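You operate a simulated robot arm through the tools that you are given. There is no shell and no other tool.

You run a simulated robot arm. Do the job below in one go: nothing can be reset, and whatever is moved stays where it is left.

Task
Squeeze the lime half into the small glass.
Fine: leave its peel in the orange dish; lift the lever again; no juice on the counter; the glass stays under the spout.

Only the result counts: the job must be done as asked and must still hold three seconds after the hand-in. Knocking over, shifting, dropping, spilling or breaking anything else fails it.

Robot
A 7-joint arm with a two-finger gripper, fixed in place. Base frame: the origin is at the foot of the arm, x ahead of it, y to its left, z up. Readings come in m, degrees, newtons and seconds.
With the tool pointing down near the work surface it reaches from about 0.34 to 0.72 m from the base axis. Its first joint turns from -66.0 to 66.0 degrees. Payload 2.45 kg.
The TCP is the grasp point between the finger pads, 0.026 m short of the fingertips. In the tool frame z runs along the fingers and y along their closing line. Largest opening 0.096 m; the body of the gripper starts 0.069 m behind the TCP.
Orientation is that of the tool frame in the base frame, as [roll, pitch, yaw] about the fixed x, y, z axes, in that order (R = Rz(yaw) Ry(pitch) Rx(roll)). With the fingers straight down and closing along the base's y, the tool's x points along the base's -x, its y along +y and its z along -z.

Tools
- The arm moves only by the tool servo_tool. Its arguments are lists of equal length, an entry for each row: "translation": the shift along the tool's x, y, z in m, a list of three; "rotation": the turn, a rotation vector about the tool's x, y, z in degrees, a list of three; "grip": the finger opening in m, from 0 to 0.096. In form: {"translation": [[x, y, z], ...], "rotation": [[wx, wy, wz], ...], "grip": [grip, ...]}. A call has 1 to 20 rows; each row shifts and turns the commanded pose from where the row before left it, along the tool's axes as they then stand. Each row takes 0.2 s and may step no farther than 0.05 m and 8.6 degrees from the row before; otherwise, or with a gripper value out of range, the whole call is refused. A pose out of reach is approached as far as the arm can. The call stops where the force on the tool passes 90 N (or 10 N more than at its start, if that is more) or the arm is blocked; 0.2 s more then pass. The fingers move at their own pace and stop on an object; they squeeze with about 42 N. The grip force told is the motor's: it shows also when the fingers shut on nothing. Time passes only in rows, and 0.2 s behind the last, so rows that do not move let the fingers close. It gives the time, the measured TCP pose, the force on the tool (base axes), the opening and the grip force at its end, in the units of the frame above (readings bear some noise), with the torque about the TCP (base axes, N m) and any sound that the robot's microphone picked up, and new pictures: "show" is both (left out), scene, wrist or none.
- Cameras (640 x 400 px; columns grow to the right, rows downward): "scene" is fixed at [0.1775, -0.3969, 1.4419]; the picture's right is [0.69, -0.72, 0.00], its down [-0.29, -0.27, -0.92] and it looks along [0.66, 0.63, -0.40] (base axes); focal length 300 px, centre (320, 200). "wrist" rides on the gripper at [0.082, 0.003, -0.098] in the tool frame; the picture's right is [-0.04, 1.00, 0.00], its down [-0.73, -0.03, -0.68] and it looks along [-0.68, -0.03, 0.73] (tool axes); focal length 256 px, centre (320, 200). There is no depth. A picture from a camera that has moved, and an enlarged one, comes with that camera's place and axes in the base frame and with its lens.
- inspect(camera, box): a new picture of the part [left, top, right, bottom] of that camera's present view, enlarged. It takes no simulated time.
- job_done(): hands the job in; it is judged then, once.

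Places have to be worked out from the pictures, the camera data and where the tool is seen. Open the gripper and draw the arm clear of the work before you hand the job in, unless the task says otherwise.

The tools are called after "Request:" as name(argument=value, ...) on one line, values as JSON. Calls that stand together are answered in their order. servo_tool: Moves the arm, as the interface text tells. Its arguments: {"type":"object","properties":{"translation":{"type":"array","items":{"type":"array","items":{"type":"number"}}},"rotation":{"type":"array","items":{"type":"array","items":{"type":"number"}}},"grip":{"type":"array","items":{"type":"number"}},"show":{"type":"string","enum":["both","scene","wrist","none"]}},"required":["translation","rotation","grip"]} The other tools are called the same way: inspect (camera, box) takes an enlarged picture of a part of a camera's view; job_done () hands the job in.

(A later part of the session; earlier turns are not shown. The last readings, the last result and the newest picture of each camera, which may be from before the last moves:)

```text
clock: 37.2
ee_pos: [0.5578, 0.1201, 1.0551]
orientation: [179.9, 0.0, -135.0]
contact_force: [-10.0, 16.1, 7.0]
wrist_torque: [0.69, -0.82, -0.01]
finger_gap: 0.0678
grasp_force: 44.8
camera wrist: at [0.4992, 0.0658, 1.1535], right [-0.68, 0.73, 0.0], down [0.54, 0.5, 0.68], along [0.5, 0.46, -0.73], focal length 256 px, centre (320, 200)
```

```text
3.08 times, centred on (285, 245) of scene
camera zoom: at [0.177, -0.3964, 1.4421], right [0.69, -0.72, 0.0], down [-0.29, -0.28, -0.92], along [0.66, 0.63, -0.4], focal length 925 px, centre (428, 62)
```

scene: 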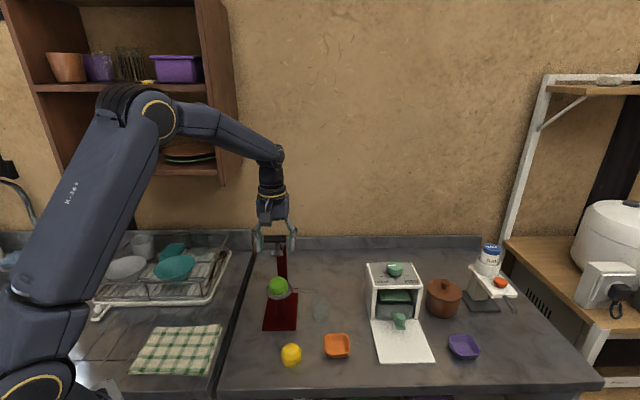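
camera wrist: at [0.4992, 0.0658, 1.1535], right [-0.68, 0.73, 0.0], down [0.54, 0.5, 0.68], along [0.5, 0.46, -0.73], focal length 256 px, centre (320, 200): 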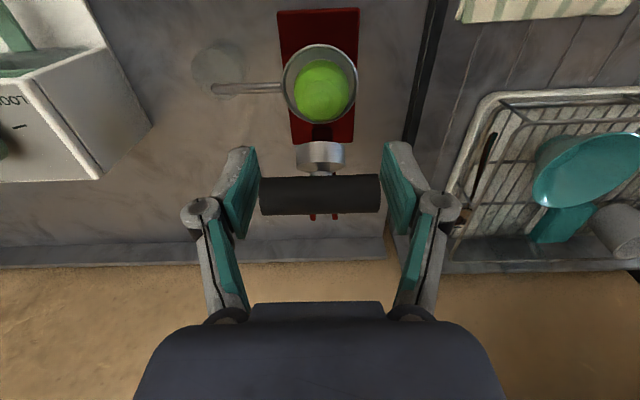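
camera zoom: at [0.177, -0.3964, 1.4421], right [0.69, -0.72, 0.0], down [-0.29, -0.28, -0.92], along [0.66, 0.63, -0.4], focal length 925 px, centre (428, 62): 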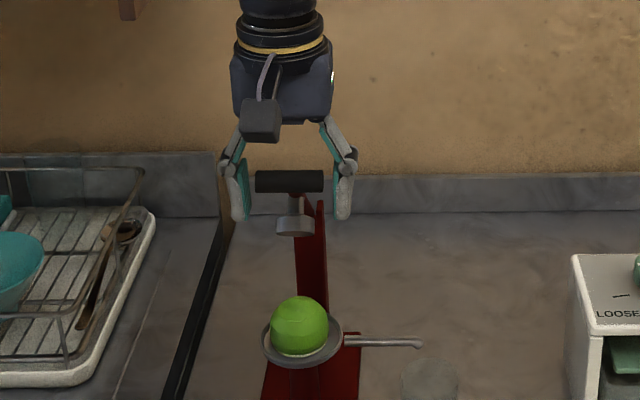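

The lever is at about 48° and following well. There is a sideways load on the grip, so I trim +2 mm along tool y and carry on to about 75°, just before the disk meets the lime.

Request:
servo_tool(translation=[[0.00552, 0.001, 0.00657], [0.00513, 0.001, 0.00687], [0.00474, 0, 0.00716], [0.0043, 0, 0.00742], [0.00388, 0, 0.00766], [0.00342, 0, 0.00786], [0.00298, 0, 0.00805], [0.00249, 0, 0.00821], [0, 0, 0]], rotation=[[0, 0, 0], [0, 0, 0], [0, 0, 0], [0, 0, 0], [0, 0, 0], [0, 0, 0], [0, 0, 0], [0, 0, 0], [0, 0, 0]], grip=[0.046, 0.046, 0.046, 0.046, 0.046, 0.046, 0.046, 0.046, 0.046])

Request:
inspect(camera="wrist", box=[200, 60, 440, 260])

Request:
inspect(camera="scene", box=[240, 220, 340, 330])

```text
clock: 39.2
ee_pos: [0.5371, 0.0985, 0.9963]
orientation: [-179.9, 0.0, -135.1]
contact_force: [3.1, 2.6, 5.3]
wrist_torque: [0.63, -0.61, 0.02]
finger_gap: 0.068
grasp_force: 45.2
camera wrist: at [0.4759, 0.0432, 1.0931], right [-0.68, 0.74, 0.0], down [0.54, 0.5, 0.68], along [0.5, 0.46, -0.73], focal length 256 px, centre (320, 200)
```

scene: 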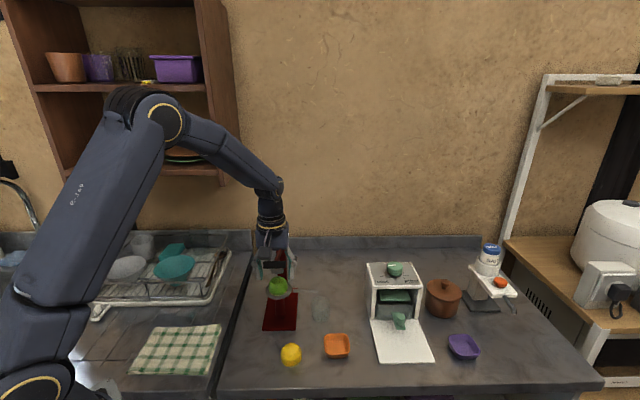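
wrist: 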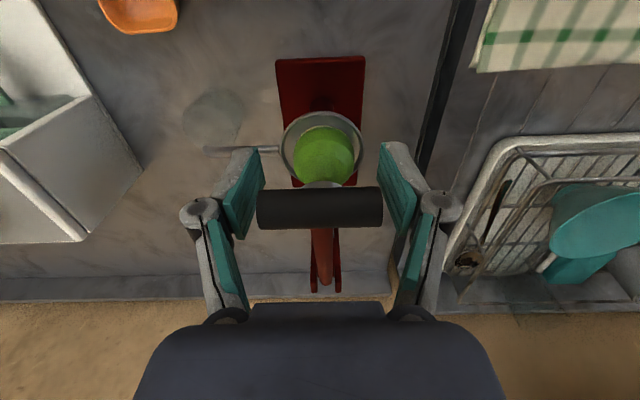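

```text
2.00 times, centred on (320, 160) of wrist
camera zoom: at [0.4759, 0.0432, 1.0931], right [-0.68, 0.74, 0.0], down [0.54, 0.5, 0.68], along [0.5, 0.46, -0.73], focal length 512 px, centre (320, 280)
```

zoom: 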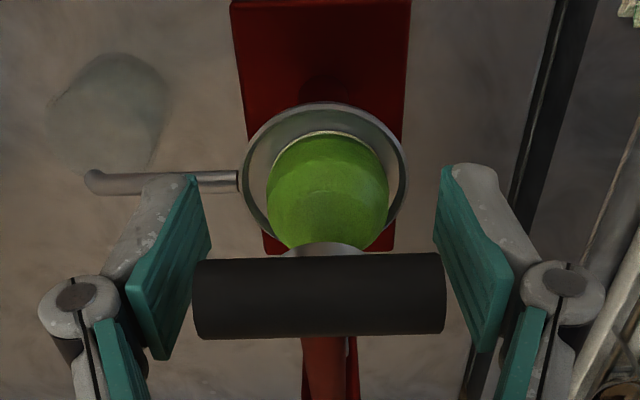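

```text
3.64 times, centred on (290, 275) of scene
camera zoom: at [0.1774, -0.3968, 1.4419], right [0.69, -0.72, 0.0], down [-0.29, -0.27, -0.92], along [0.66, 0.63, -0.4], focal length 1093 px, centre (429, -73)
```

zoom: 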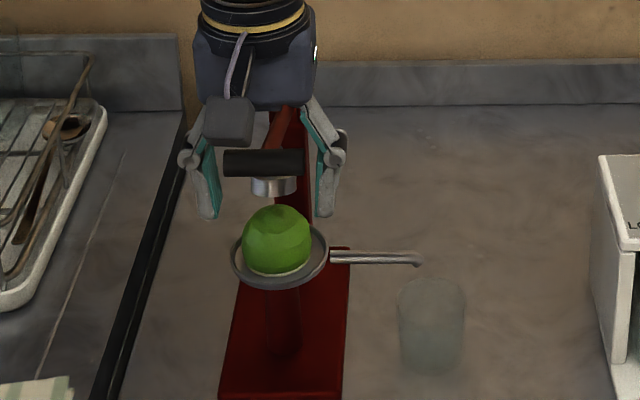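

The lever is at about 72°, with the bar 12 mm above the TCP. I let go, rise above the bar and close the fingers so I can press on it from the top with the fingertips.

Request:
servo_tool(translation=[[0, 0, 0], [0, 0, 0], [0, 0, -0.03], [0, 0, -0.035], [0, 0, 0], [0, 0, 0], [0, 0, 0], [0, 0, 0], [0, 0, 0]], rotation=[[0, 0, 0], [0, 0, 0], [0, 0, 0], [0, 0, 0], [0, 0, 0], [0, 0, 0], [0, 0, 0], [0, 0, 0], [0, 0, 0]], grip=[0.075, 0.086, 0.086, 0.086, 0.06, 0.03, 0.0, 0.0, 0.0])

Request:
inspect(camera="wrist", box=[200, 60, 440, 260])

Request:
inspect(camera="scene", box=[240, 220, 340, 330])

```text
clock: 41.2
ee_pos: [0.5373, 0.1008, 1.06]
orientation: [-179.9, -0.1, -135.1]
contact_force: [-0.7, -0.1, 0.3]
wrist_torque: [-0.02, -0.01, 0.02]
finger_gap: 0.0
grasp_force: 17.2
camera wrist: at [0.4763, 0.0451, 1.1583], right [-0.68, 0.74, 0.0], down [0.54, 0.5, 0.68], along [0.5, 0.46, -0.73], focal length 256 px, centre (320, 200)
```

scene: 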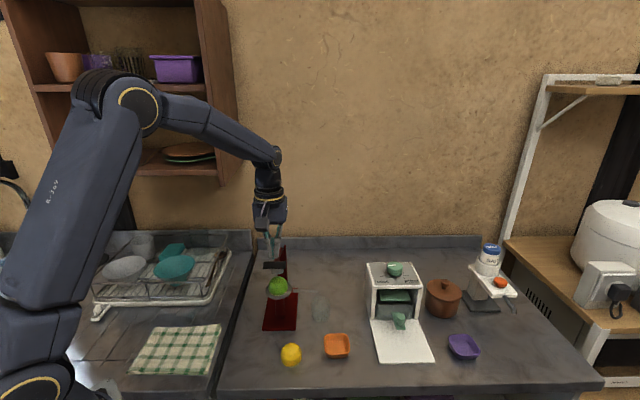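
wrist: 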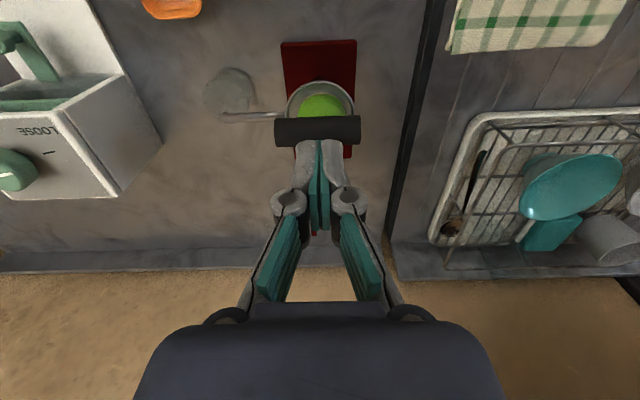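

```text
2.00 times, centred on (320, 160) of wrist
camera zoom: at [0.4763, 0.0451, 1.1583], right [-0.68, 0.74, 0.0], down [0.54, 0.5, 0.68], along [0.5, 0.46, -0.73], focal length 512 px, centre (320, 280)
```

zoom: 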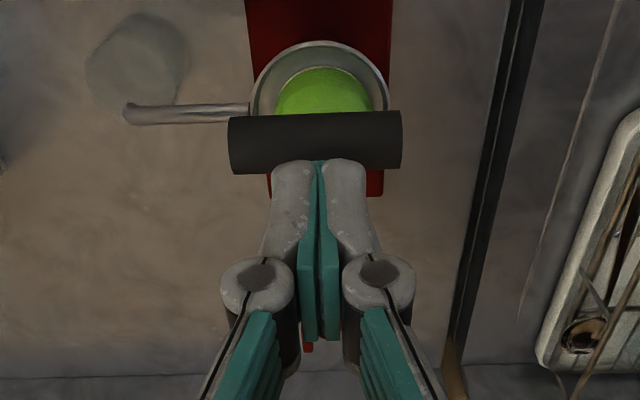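

```text
3.64 times, centred on (290, 275) of scene
camera zoom: at [0.1775, -0.3969, 1.4419], right [0.69, -0.72, 0.0], down [-0.29, -0.27, -0.92], along [0.66, 0.63, -0.4], focal length 1093 px, centre (429, -73)
```

zoom: 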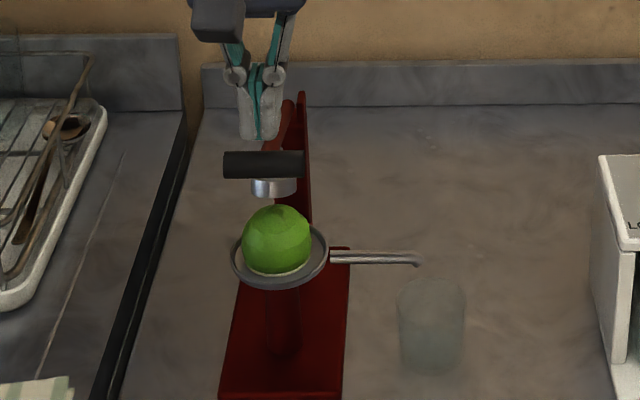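

The fingertips are right above the bar. I press straight down in small steps, following the arc slightly forward. The call will stop itself if the force gets high.

Request:
servo_tool(translation=[[0, -0.001, 0.009], [0, 0, 0.008], [0.0008, 0, 0.005], [0.0008, 0, 0.005], [0.0008, 0, 0.005], [0.0008, 0, 0.005], [0.0006, 0, 0.004], [0.0006, 0, 0.004], [0.0004, 0, 0.004], [0.0004, 0, 0.004], [0.0003, 0, 0.004], [0, 0, 0]], rotation=[[0, 0, 0], [0, 0, 0], [0, 0, 0], [0, 0, 0], [0, 0, 0], [0, 0, 0], [0, 0, 0], [0, 0, 0], [0, 0, 0], [0, 0, 0], [0, 0, 0], [0, 0, 0]], grip=[0, 0, 0, 0, 0, 0, 0, 0, 0, 0, 0, 0])

Request:
inspect(camera="wrist", box=[200, 60, 440, 260])

Request:
inspect(camera="scene", box=[240, 220, 340, 330])

```text
clock: 43.5
ee_pos: [0.5343, 0.0947, 1.0161]
orientation: [-179.6, 0.5, -135.0]
contact_force: [-10.8, -2.7, 25.3]
wrist_torque: [-0.16, 0.37, -0.02]
finger_gap: 0.0058
grasp_force: 28.7
stopped in row 11: the force on the tool passed its limit at 97 N (the readings are from after the stop); the commanded pose is now the measured one
camera wrist: at [0.473, 0.0397, 1.1127], right [-0.68, 0.74, -0.01], down [0.53, 0.5, 0.69], along [0.51, 0.46, -0.73], focal length 256 px, centre (320, 200)
```

scene: 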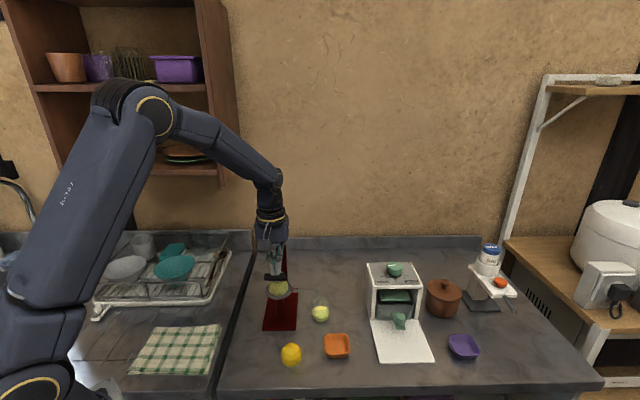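
wrist: 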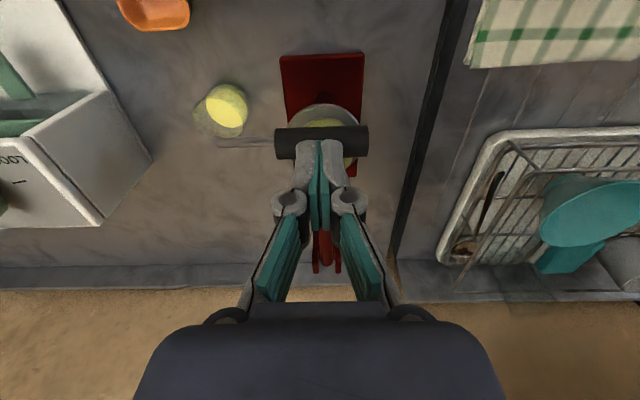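

```text
2.00 times, centred on (320, 160) of wrist
camera zoom: at [0.473, 0.0397, 1.1127], right [-0.68, 0.74, -0.01], down [0.53, 0.5, 0.69], along [0.51, 0.46, -0.73], focal length 512 px, centre (320, 280)
```

zoom: 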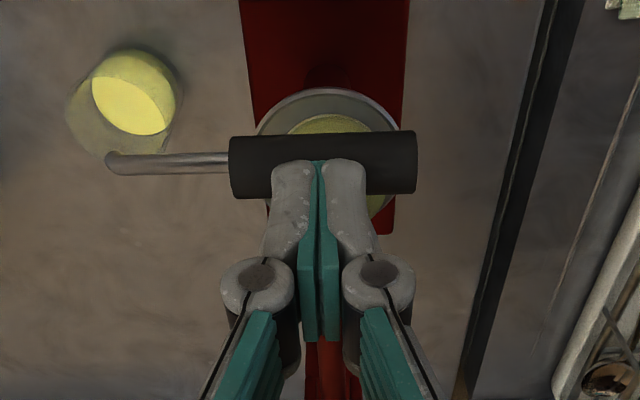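

```text
3.64 times, centred on (290, 275) of scene
camera zoom: at [0.1767, -0.397, 1.4419], right [0.69, -0.72, 0.0], down [-0.29, -0.27, -0.92], along [0.66, 0.63, -0.4], focal length 1093 px, centre (429, -73)
```

zoom: 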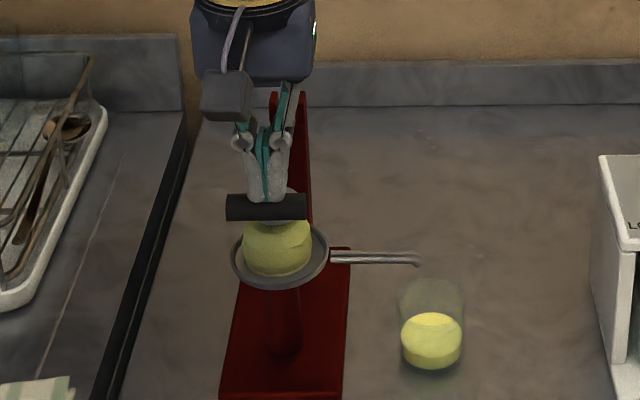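

The squeeze worked: the lime half has turned pale and yellow juice stands in the glass. I look closely at the glass and counter for any drops.

Request:
inspect(camera="scene", box=[300, 275, 350, 325])

Request:
inspect(camera="wrist", box=[170, 60, 270, 160])

Request:
inspect(camera="scene", box=[255, 260, 305, 305])

```text
8.00 times, centred on (325, 300) of scene
camera zoom: at [0.1767, -0.397, 1.4419], right [0.69, -0.72, 0.0], down [-0.29, -0.27, -0.92], along [0.66, 0.63, -0.4], focal length 2404 px, centre (280, -600)
```

zoom: 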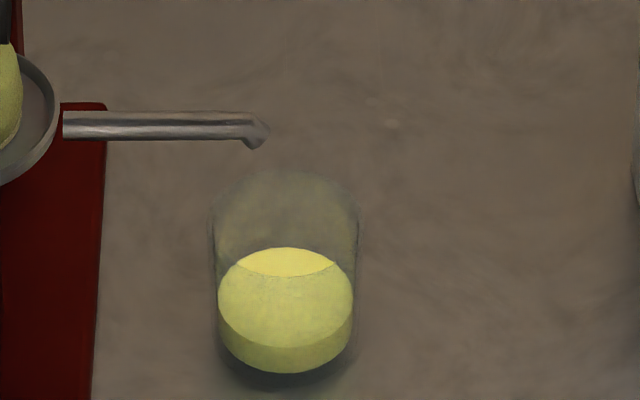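

```text
4.00 times, centred on (220, 110) of wrist
camera zoom: at [0.473, 0.0397, 1.1127], right [-0.68, 0.74, -0.01], down [0.53, 0.5, 0.69], along [0.51, 0.46, -0.73], focal length 1024 px, centre (720, 560)
```

zoom: 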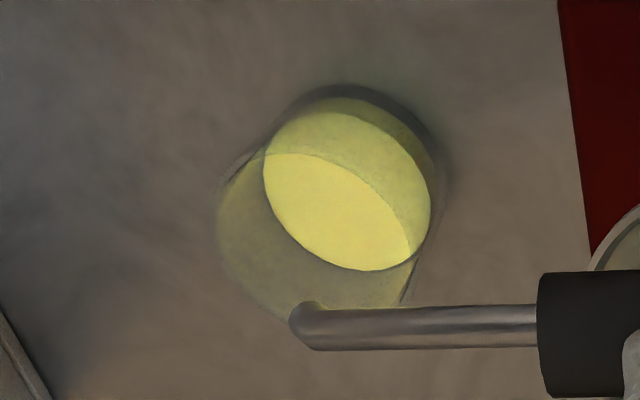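

```text
8.89 times, centred on (280, 282) of scene
camera zoom: at [0.1767, -0.397, 1.4419], right [0.69, -0.72, 0.0], down [-0.29, -0.27, -0.92], along [0.66, 0.63, -0.4], focal length 2671 px, centre (676, -533)
```

zoom: 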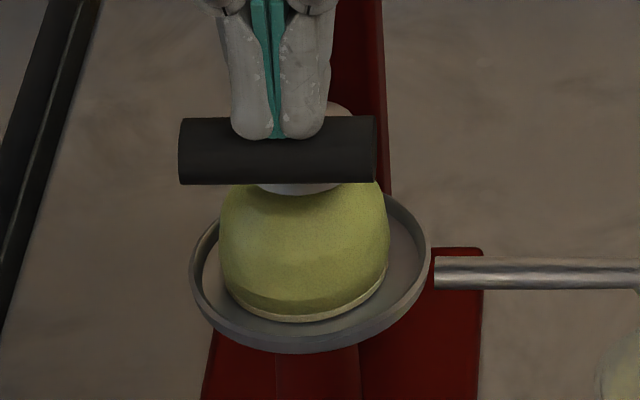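

The juice is all in the glass and the counter is clean. I press once more, slowly, to make sure nothing is left to squeeze.

Request:
servo_tool(translation=[[0, 0, 0.003], [0, 0, 0.002], [0, 0, 0.002], [0, 0, 0.002], [0, 0, 0.002], [0, 0, 0.002], [0, 0, 0]], rotation=[[0, 0, 0], [0, 0, 0], [0, 0, 0], [0, 0, 0], [0, 0, 0], [0, 0, 0], [0, 0, 0]], grip=[0, 0, 0, 0, 0, 0, 0])

Request:
inspect(camera="scene", box=[300, 275, 350, 325])

Request:
inspect(camera="scene", box=[255, 260, 305, 305])

```text
clock: 44.3
ee_pos: [0.5362, 0.0947, 1.0174]
orientation: [-179.3, 0.8, -135.1]
contact_force: [-11.4, -1.6, 24.7]
wrist_torque: [-0.14, 0.4, -0.05]
finger_gap: 0.006
grasp_force: 28.2
stopped in row 3: the force on the tool passed its limit at 93 N (the readings are from after the stop); the commanded pose is now the measured one
camera wrist: at [0.4734, 0.04, 1.1122], right [-0.68, 0.74, -0.01], down [0.53, 0.5, 0.69], along [0.51, 0.46, -0.72], focal length 256 px, centre (320, 200)
```

scene: 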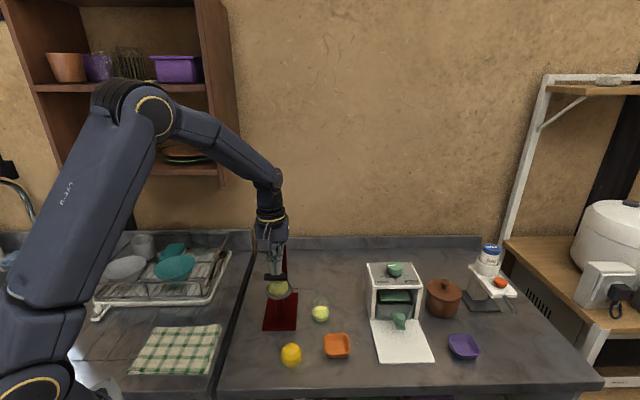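
wrist: 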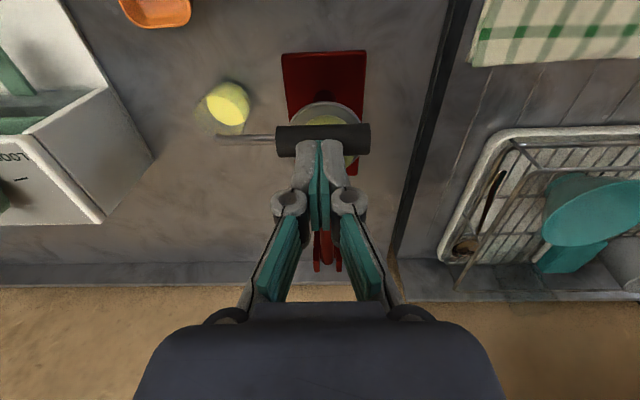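

```text
8.00 times, centred on (325, 300) of scene
camera zoom: at [0.1767, -0.397, 1.4419], right [0.69, -0.72, 0.0], down [-0.29, -0.27, -0.92], along [0.66, 0.63, -0.4], focal length 2404 px, centre (280, -600)
```

zoom: 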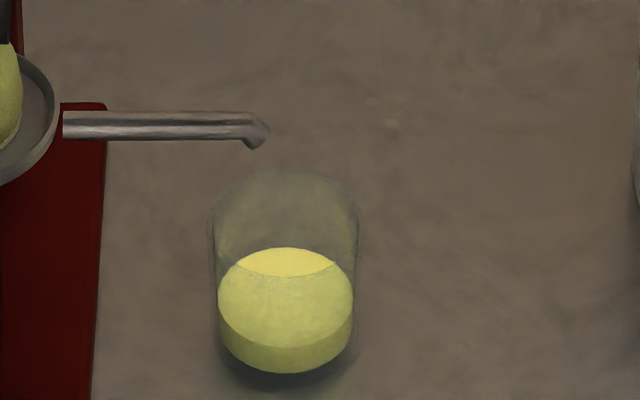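

```text
8.89 times, centred on (280, 282) of scene
camera zoom: at [0.1767, -0.397, 1.4419], right [0.69, -0.72, 0.0], down [-0.29, -0.27, -0.92], along [0.66, 0.63, -0.4], focal length 2671 px, centre (676, -533)
```

zoom: 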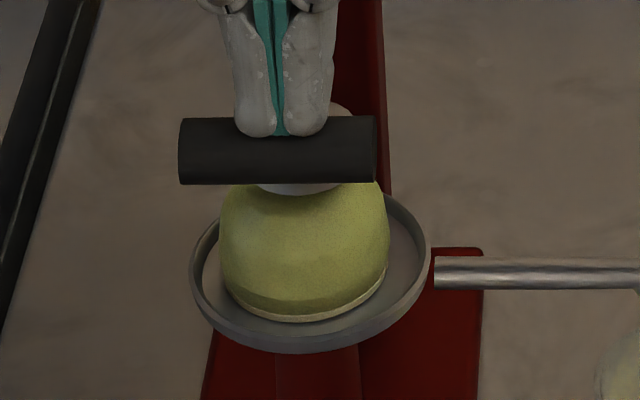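

The juice level is unchanged, so the lime is spent. I now rise off the bar, straighten the tool, open the fingers and come down around the bar ends to lift the lever.

Request:
servo_tool(translation=[[0, 0, -0.015], [0, 0, -0.017], [0, 0, 0], [0, 0, 0], [0, 0, 0], [0, 0, 0], [0, 0.001, 0], [0, 0, 0]], rotation=[[0, 0, 0], [-0.7, 0.8, 0], [0, 0, 0], [0, 0, 0], [0, 0, 0], [0, 0, 0], [0, 0, 0], [0, 0, 0]], grip=[0, 0.0, 0.03, 0.06, 0.088, 0.088, 0.088, 0.088])

Request:
inspect(camera="wrist", box=[200, 60, 440, 260])

```text
clock: 46.1
ee_pos: [0.5336, 0.0956, 1.0459]
orientation: [-180.0, 0.0, -135.0]
contact_force: [-0.6, 0.7, -0.3]
wrist_torque: [-0.03, 0.02, 0.0]
finger_gap: 0.0882
grasp_force: 0.0
camera wrist: at [0.4744, 0.0402, 1.1433], right [-0.68, 0.74, 0.0], down [0.54, 0.5, 0.68], along [0.5, 0.46, -0.73], focal length 256 px, centre (320, 200)
```

scene: 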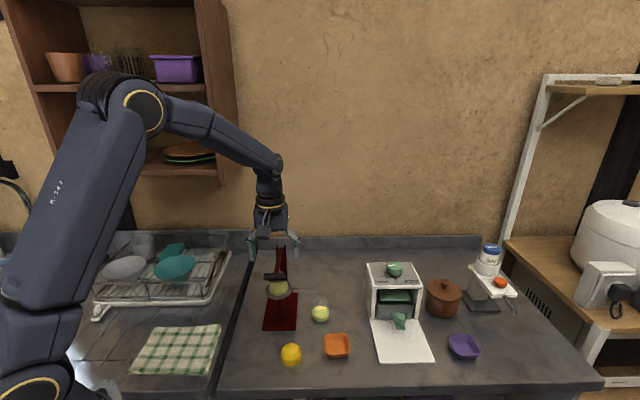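
wrist: 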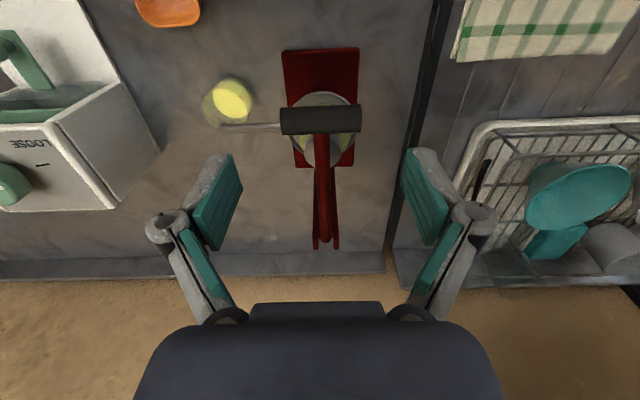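

```text
2.00 times, centred on (320, 160) of wrist
camera zoom: at [0.4744, 0.0402, 1.1433], right [-0.68, 0.74, 0.0], down [0.54, 0.5, 0.68], along [0.5, 0.46, -0.73], focal length 512 px, centre (320, 280)
```

zoom: 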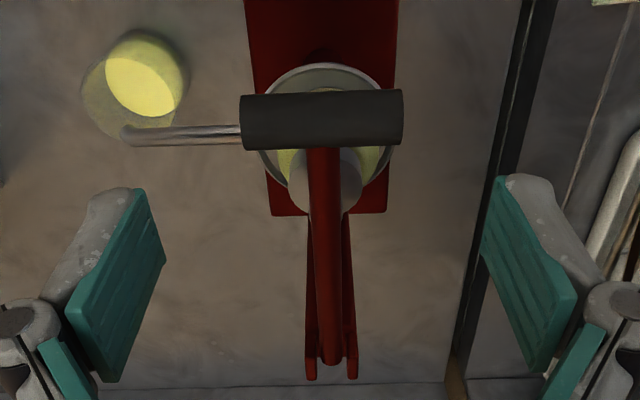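

The fingers straddle the bar, with the TCP right above it. I descend, grip the bar ends and begin lifting along the arc.

Request:
servo_tool(translation=[[0, 0, 0.027], [0, 0, 0.027], [0, 0, 0.027], [0, 0, 0], [0, 0, 0], [0, 0, 0], [-0.00095, 0, -0.00879], [-0.00146, 0, -0.00872], [-0.00197, 0, -0.00862], [-0.00248, 0, -0.00848], [-0.00298, 0, -0.00833], [-0.00347, 0, -0.00813], [0, 0, 0]], rotation=[[0, 0, 0], [0, 0, 0], [0, 0, 0], [0, 0, 0], [0, 0, 0], [0, 0, 0], [0, 0, 0], [0, 0, 0], [0, 0, 0], [0, 0, 0], [0, 0, 0], [0, 0, 0], [0, 0, 0]], grip=[0.088, 0.088, 0.088, 0.06, 0.046, 0.046, 0.046, 0.046, 0.046, 0.046, 0.046, 0.046, 0.046])

Request:
inspect(camera="wrist", box=[200, 60, 440, 260])

Request:
inspect(camera="scene", box=[240, 220, 340, 330])

```text
clock: 48.9
ee_pos: [0.5431, 0.1073, 1.0151]
orientation: [179.9, -0.2, -135.0]
contact_force: [-17.0, 2.4, -6.8]
wrist_torque: [-0.94, 0.62, -0.08]
finger_gap: 0.0674
grasp_force: 44.6
camera wrist: at [0.4839, 0.0507, 1.1131], right [-0.68, 0.73, 0.0], down [0.54, 0.5, 0.68], along [0.5, 0.46, -0.74], focal length 256 px, centre (320, 200)
```

scene: 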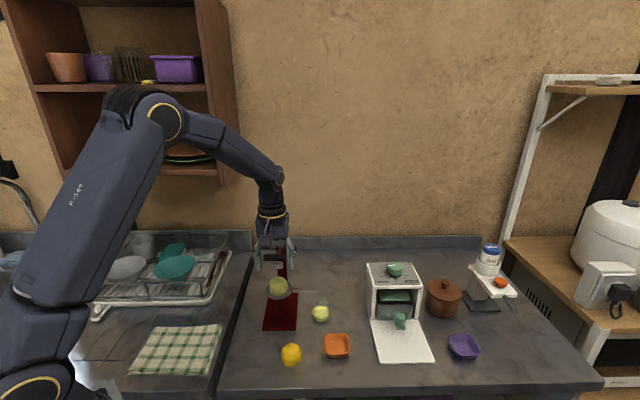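
wrist: 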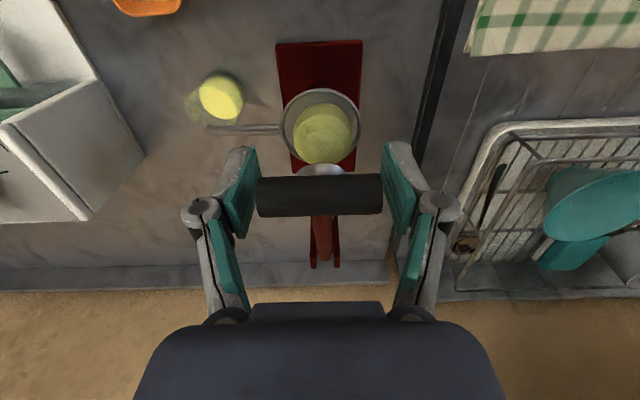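

```text
2.00 times, centred on (320, 160) of wrist
camera zoom: at [0.4839, 0.0507, 1.1131], right [-0.68, 0.73, 0.0], down [0.54, 0.5, 0.68], along [0.5, 0.46, -0.74], focal length 512 px, centre (320, 280)
```

zoom: 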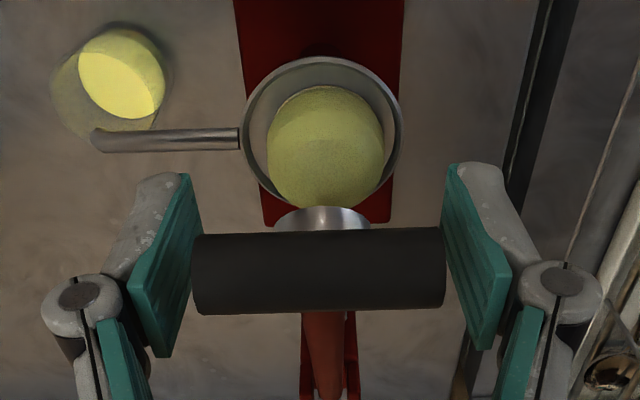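

```text
3.64 times, centred on (290, 275) of scene
camera zoom: at [0.1771, -0.3967, 1.4419], right [0.69, -0.72, 0.0], down [-0.29, -0.27, -0.92], along [0.66, 0.63, -0.4], focal length 1093 px, centre (429, -73)
```

zoom: 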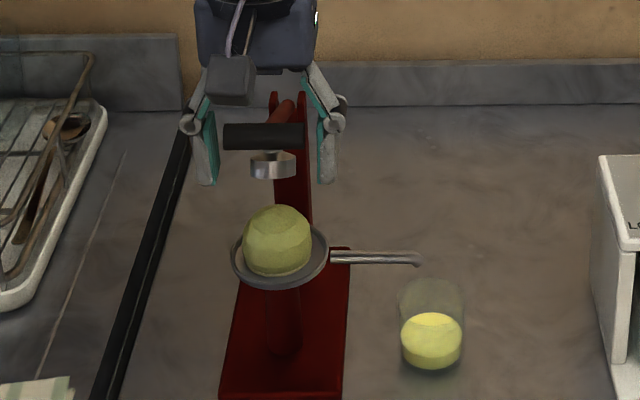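

The lever rises without slipping and is at about 65°. I keep lifting along the arc.

Request:
servo_tool(translation=[[-0.00395, 0.001, -0.00791], [-0.0044, 0, -0.00766], [-0.00486, 0, -0.00739], [-0.00528, 0, -0.00709], [-0.0057, 0, -0.00676], [-0.00608, 0, -0.00642], [-0.00645, 0, -0.00604], [-0.00681, 0, -0.00564], [-0.00712, 0, -0.00524], [-0.00742, 0, -0.0048], [0, 0, 0]], rotation=[[0, 0, 0], [0, 0, 0], [0, 0, 0], [0, 0, 0], [0, 0, 0], [0, 0, 0], [0, 0, 0], [0, 0, 0], [0, 0, 0], [0, 0, 0], [0, 0, 0]], grip=[0.046, 0.046, 0.046, 0.046, 0.046, 0.046, 0.046, 0.046, 0.046, 0.046, 0.046])

Request:
inspect(camera="wrist", box=[200, 80, 440, 280])

Request:
inspect(camera="scene", box=[240, 180, 340, 330])

```text
clock: 51.3
ee_pos: [0.5851, 0.1469, 1.0814]
orientation: [-180.0, 0.1, -135.0]
contact_force: [-7.1, -7.0, -2.2]
wrist_torque: [-0.81, 0.85, 0.03]
finger_gap: 0.0677
grasp_force: 44.9
camera wrist: at [0.5246, 0.0916, 1.179], right [-0.68, 0.74, 0.0], down [0.54, 0.5, 0.68], along [0.5, 0.46, -0.73], focal length 256 px, centre (320, 200)
```

scene: 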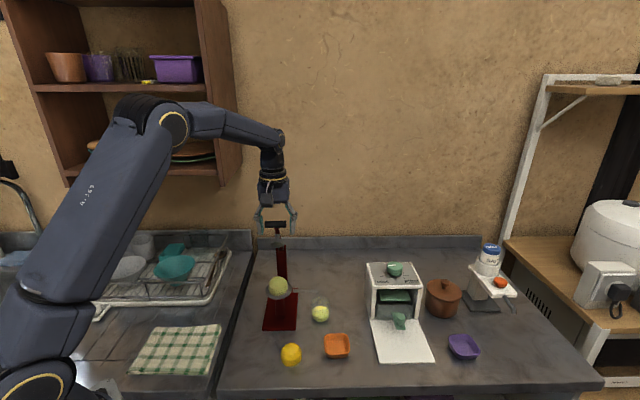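
wrist: 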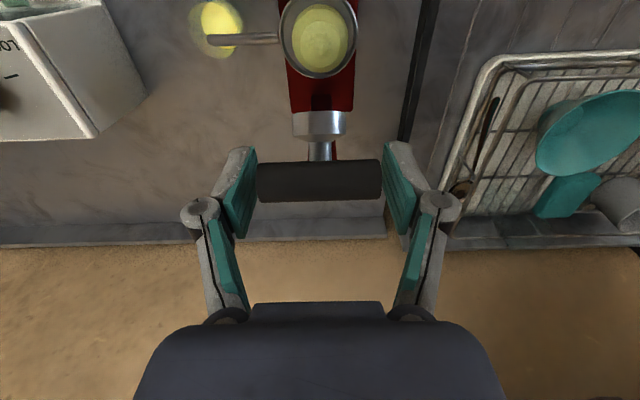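

```text
2.00 times, centred on (320, 180) of wrist
camera zoom: at [0.5246, 0.0916, 1.179], right [-0.68, 0.74, 0.0], down [0.54, 0.5, 0.68], along [0.5, 0.46, -0.73], focal length 512 px, centre (320, 240)
```

zoom: 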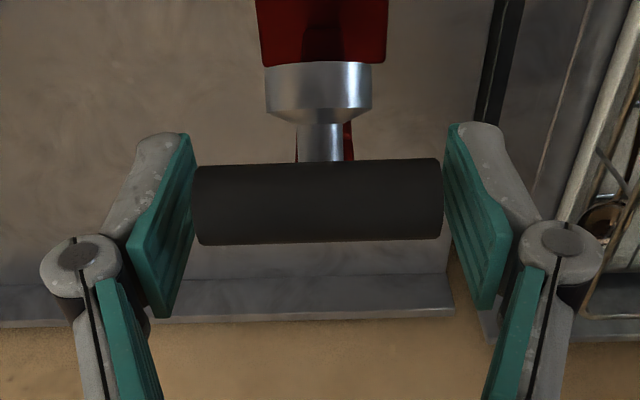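

```text
2.67 times, centred on (290, 255) of scene
camera zoom: at [0.1773, -0.397, 1.4418], right [0.69, -0.72, 0.0], down [-0.29, -0.27, -0.92], along [0.66, 0.63, -0.4], focal length 801 px, centre (400, 53)
```

zoom: 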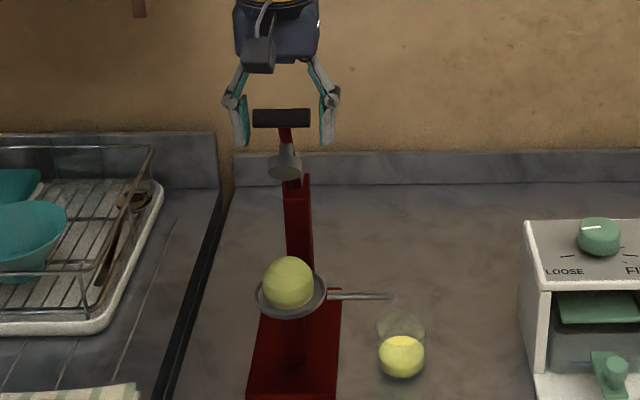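

The lever is at about 34°, but the bar has slid 7 mm toward the front edge of the pads. I open, re-centre on it and continue slowly to upright.

Request:
servo_tool(translation=[[0, 0, 0], [0.011, 0, 0], [0, 0, 0], [0, 0, 0], [0, 0, 0], [-0.00569, 0, -0.00365], [-0.00586, 0, -0.00337], [-0.006, 0, -0.00311], [-0.00614, 0, -0.00284], [-0.00626, 0, -0.00256], [-0.00636, 0, -0.00226], [-0.00647, 0, -0.00198], [-0.00655, 0, -0.00168], [-0.00662, 0, -0.00139], [-0.00667, 0, -0.00108], [0, 0, 0]], rotation=[[0, 0, 0], [0, 0, 0], [0, 0, 0], [0, 0, 0], [0, 0, 0], [0, 0, 0], [0, 0, 0], [0, 0, 0], [0, 0, 0], [0, 0, 0], [0, 0, 0], [0, 0, 0], [0, 0, 0], [0, 0, 0], [0, 0, 0], [0, 0, 0]], grip=[0.086, 0.086, 0.06, 0.046, 0.046, 0.046, 0.046, 0.046, 0.046, 0.046, 0.046, 0.046, 0.046, 0.046, 0.046, 0.046])

Request:
inspect(camera="wrist", box=[200, 80, 440, 280])

Request:
inspect(camera="scene", box=[240, 180, 340, 330])

```text
clock: 54.7
ee_pos: [0.6214, 0.1826, 1.1046]
orientation: [180.0, -0.2, -135.1]
contact_force: [-3.6, -8.4, -8.0]
wrist_torque: [-0.84, 0.95, -0.05]
finger_gap: 0.0678
grasp_force: 44.4
camera wrist: at [0.5609, 0.1279, 1.2023], right [-0.68, 0.74, 0.0], down [0.54, 0.5, 0.68], along [0.5, 0.46, -0.74], focal length 256 px, centre (320, 200)
```

scene: 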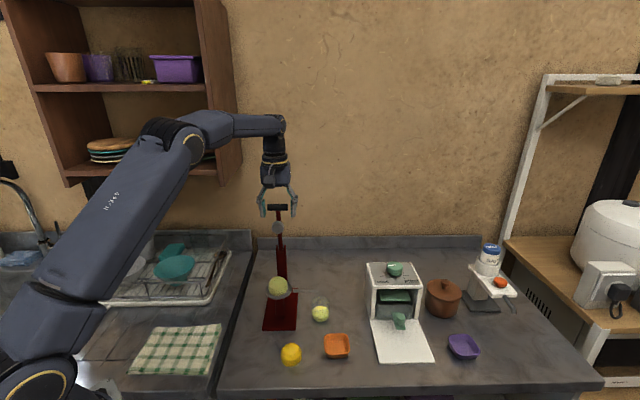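
wrist: 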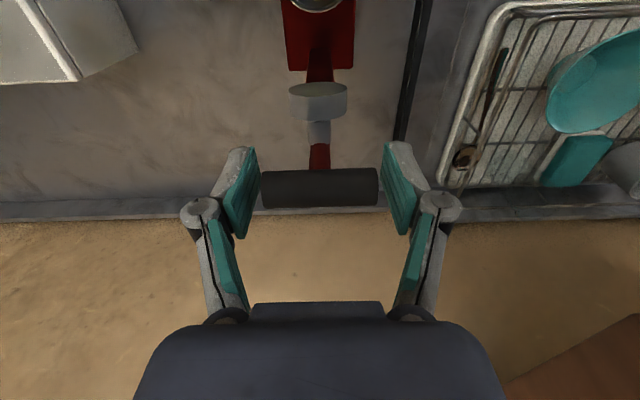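

```text
2.00 times, centred on (320, 180) of wrist
camera zoom: at [0.5609, 0.1279, 1.2023], right [-0.68, 0.74, 0.0], down [0.54, 0.5, 0.68], along [0.5, 0.46, -0.74], focal length 512 px, centre (320, 240)
```

zoom: 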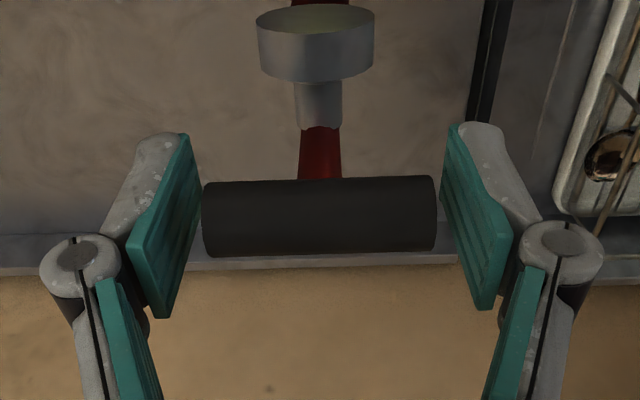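

```text
2.67 times, centred on (290, 255) of scene
camera zoom: at [0.1776, -0.3971, 1.4418], right [0.69, -0.72, 0.0], down [-0.29, -0.27, -0.92], along [0.66, 0.63, -0.4], focal length 801 px, centre (400, 53)
```

zoom: 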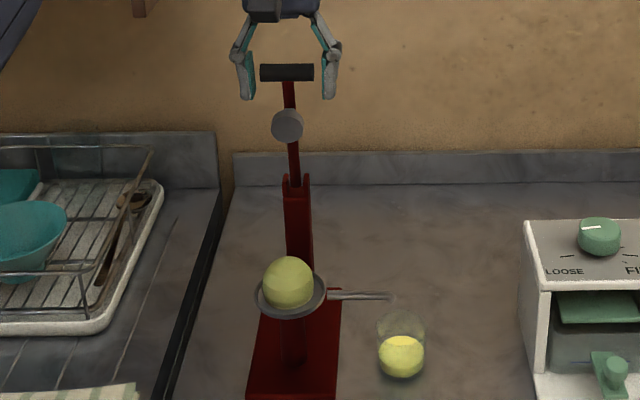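

The lever is at about 10° from upright. I finish the last stretch and push slightly past to seat it in its raised stop.

Request:
servo_tool(translation=[[-0.0067, 0, -0.001], [-0.0067, 0, -0.0007], [-0.0067, 0, -0.0003], [-0.0067, 0, 0], [-0.003, 0, 0], [-0.002, 0, 0], [0, 0, 0]], rotation=[[0, 0, 0], [0, 0, 0], [0, 0, 0], [0, 0, 0], [0, 0, 0], [0, 0, 0], [0, 0, 0]], grip=[0.046, 0.046, 0.046, 0.046, 0.046, 0.046, 0.046])

Request:
inspect(camera="wrist", box=[200, 80, 440, 280])

Request:
inspect(camera="scene", box=[255, 190, 305, 255])

```text
clock: 56.3
ee_pos: [0.6428, 0.2038, 1.1054]
orientation: [179.9, -0.5, -135.0]
contact_force: [-26.7, -19.4, -12.0]
wrist_torque: [0.4, -0.33, 0.04]
finger_gap: 0.0677
grasp_force: 45.3
camera wrist: at [0.5829, 0.1495, 1.2046], right [-0.68, 0.74, 0.0], down [0.55, 0.5, 0.67], along [0.49, 0.46, -0.74], focal length 256 px, centre (320, 200)
```

scene: 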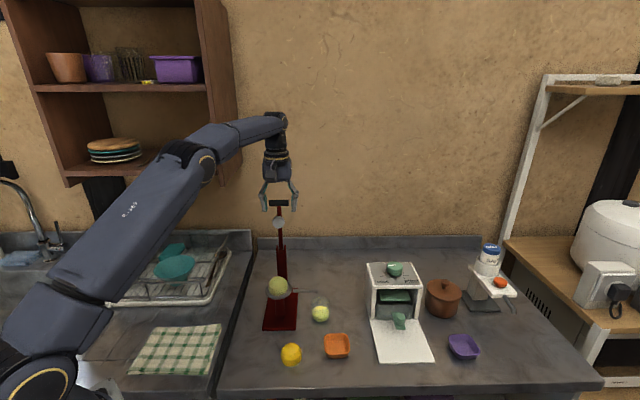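
wrist: 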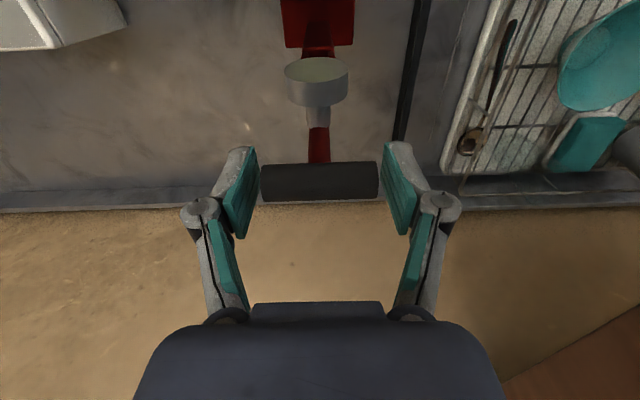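

```text
2.00 times, centred on (320, 180) of wrist
camera zoom: at [0.5829, 0.1495, 1.2046], right [-0.68, 0.74, 0.0], down [0.55, 0.5, 0.67], along [0.49, 0.46, -0.74], focal length 512 px, centre (320, 240)
```

zoom: 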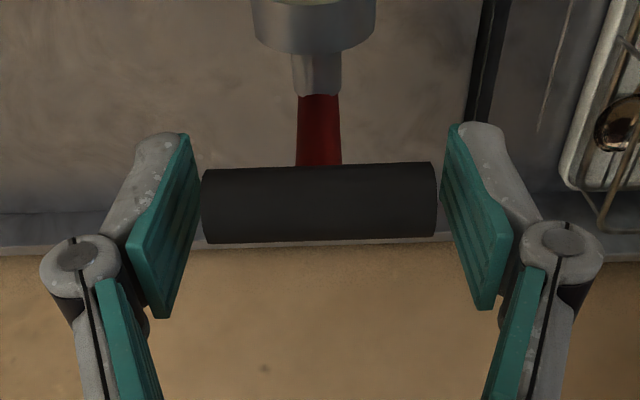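

```text
6.15 times, centred on (280, 222) of scene
camera zoom: at [0.1768, -0.3974, 1.4418], right [0.69, -0.72, 0.0], down [-0.29, -0.27, -0.92], along [0.66, 0.63, -0.4], focal length 1849 px, centre (566, 62)
```

zoom: 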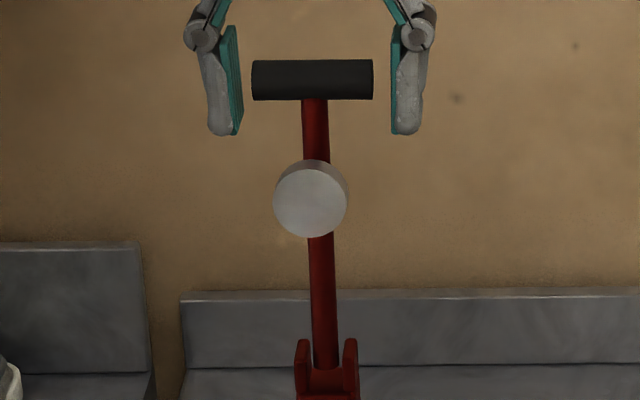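

The lever is back upright, identical to its starting picture and against its stop. I release it, back straight off toward the front and come over the cup to look at the peel.

Request:
servo_tool(translation=[[0.003, 0, 0], [0, 0, 0], [0, 0, 0], [0, 0, 0], [0.03, 0, 0], [0.04, 0, 0], [0.04, 0, 0], [0, 0, 0.04], [0, 0, 0.04], [0, 0, 0.035], [0, 0, 0]], rotation=[[0, 0, 0], [0, 0, 0], [0, 0, 0], [0, 0, 0], [0, 0, 0], [0, 0, 0], [0, 0, 0], [0, 0, 0], [0, 0, 0], [0, 0, 0], [0, 0, 0]], grip=[0.046, 0.075, 0.09, 0.09, 0.09, 0.09, 0.09, 0.078, 0.078, 0.078, 0.078])

Request:
inspect(camera="wrist", box=[200, 60, 440, 240])

Request:
inspect(camera="scene", box=[240, 190, 340, 320])

```text
clock: 58.7
ee_pos: [0.5644, 0.125, 0.9907]
orientation: [180.0, 0.1, -135.0]
contact_force: [0.8, 0.6, 0.0]
wrist_torque: [0.0, -0.01, 0.0]
finger_gap: 0.078
grasp_force: 0.0
camera wrist: at [0.5039, 0.0717, 1.088], right [-0.68, 0.73, 0.0], down [0.54, 0.5, 0.68], along [0.5, 0.46, -0.73], focal length 256 px, centre (320, 200)
```

scene: 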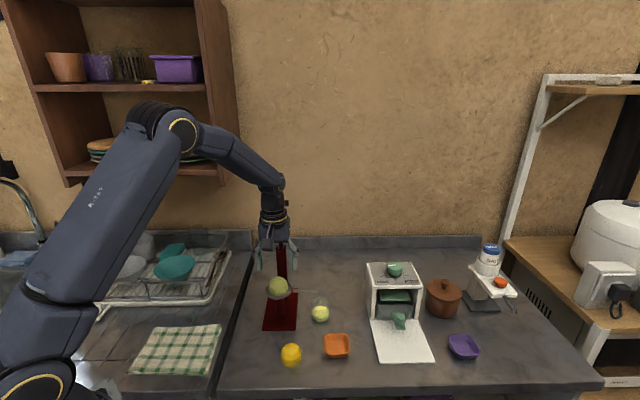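
wrist: 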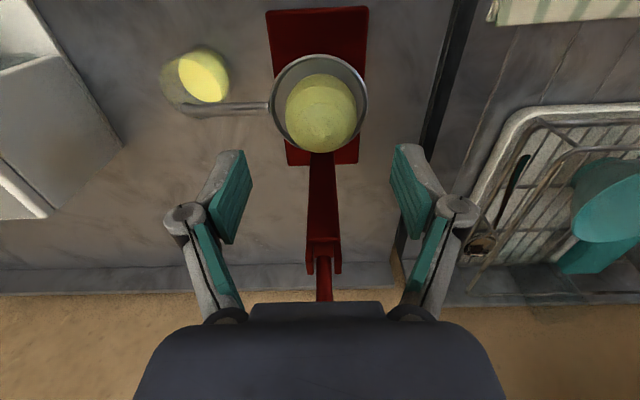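

```text
2.22 times, centred on (320, 150) of wrist
camera zoom: at [0.5039, 0.0717, 1.088], right [-0.68, 0.73, 0.0], down [0.54, 0.5, 0.68], along [0.5, 0.46, -0.73], focal length 569 px, centre (320, 311)
```

zoom: 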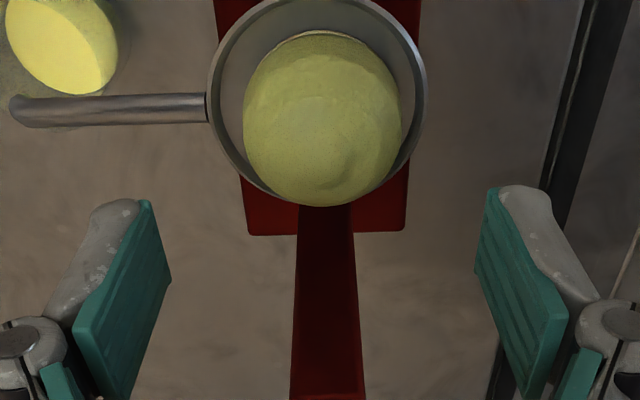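

```text
3.08 times, centred on (290, 255) of scene
camera zoom: at [0.1775, -0.3969, 1.4419], right [0.69, -0.72, 0.0], down [-0.29, -0.27, -0.92], along [0.66, 0.63, -0.4], focal length 925 px, centre (412, 31)
```

zoom: 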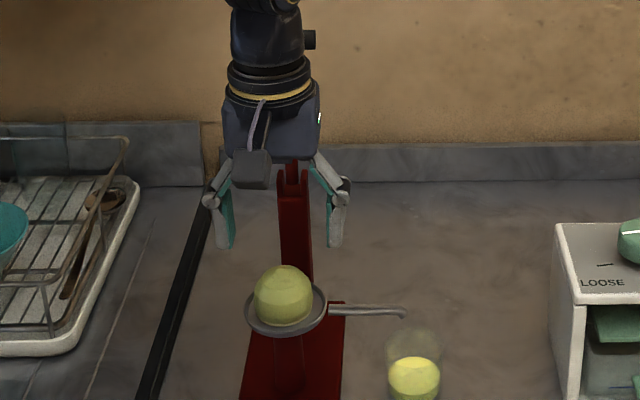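

The peel still sits centred in the dish, about 2 mm toward tool +x. I descend to the height of the earlier release and grip it.

Request:
servo_tool(translation=[[0.002, 0, 0.02], [0, 0, 0.02], [0, 0, 0.011], [0, 0, 0], [0, 0, 0], [0, 0, 0], [0, 0, 0]], rotation=[[0, 0, 0], [0, 0, 0], [0, 0, 0], [0, 0, 0], [0, 0, 0], [0, 0, 0], [0, 0, 0]], grip=[0.078, 0.078, 0.078, 0.06, 0.05, 0.042, 0.042])

Request:
inspect(camera="wrist", box=[200, 60, 440, 240])

Request:
inspect(camera="scene", box=[250, 250, 320, 310])

```text
clock: 60.3
ee_pos: [0.5628, 0.1254, 0.9384]
orientation: [180.0, 0.0, -134.9]
contact_force: [-0.5, -0.3, 0.3]
wrist_torque: [-0.02, 0.01, 0.06]
finger_gap: 0.0483
grasp_force: 42.1
camera wrist: at [0.5018, 0.0706, 1.0373], right [-0.68, 0.74, 0.0], down [0.54, 0.5, 0.68], along [0.5, 0.46, -0.73], focal length 256 px, centre (320, 200)
```

scene: 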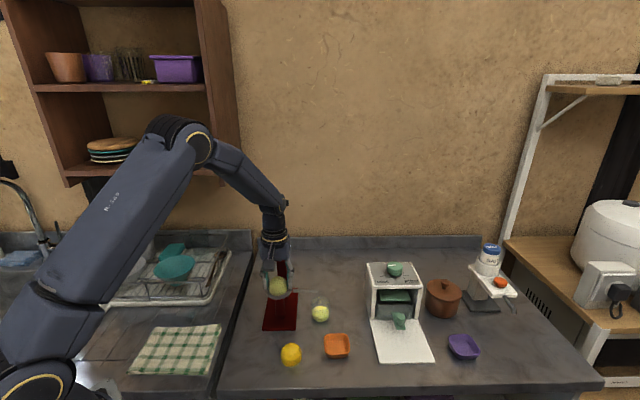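
wrist: 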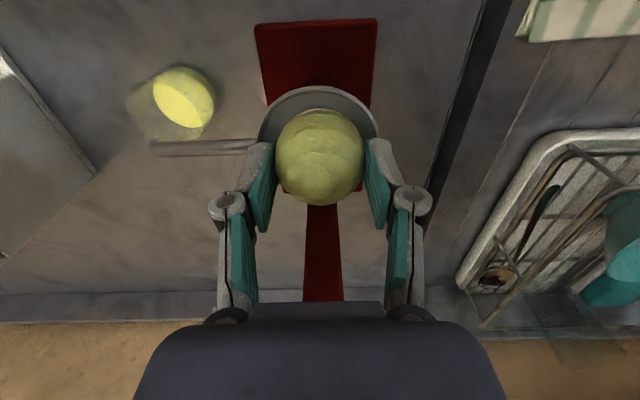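

```text
2.22 times, centred on (320, 150) of wrist
camera zoom: at [0.5018, 0.0706, 1.0373], right [-0.68, 0.74, 0.0], down [0.54, 0.5, 0.68], along [0.5, 0.46, -0.73], focal length 569 px, centre (320, 311)
```

zoom: 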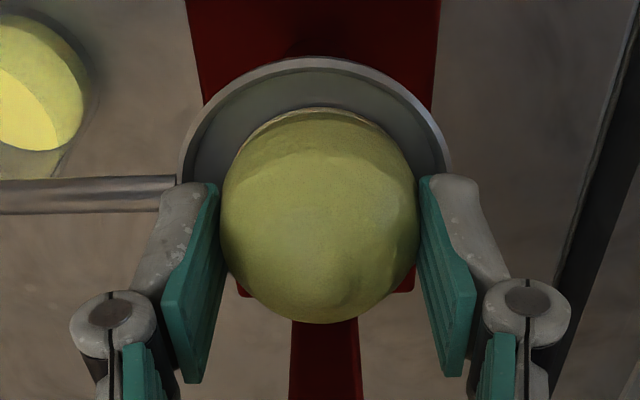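

```text
6.67 times, centred on (285, 280) of scene
camera zoom: at [0.1775, -0.3969, 1.4419], right [0.69, -0.72, 0.0], down [-0.29, -0.27, -0.92], along [0.66, 0.63, -0.4], focal length 2003 px, centre (553, -333)
```

zoom: 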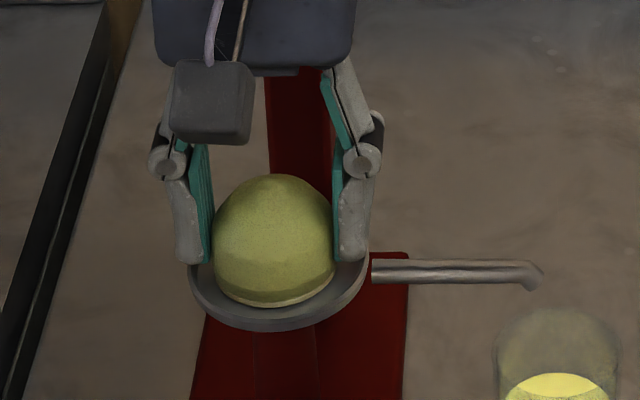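

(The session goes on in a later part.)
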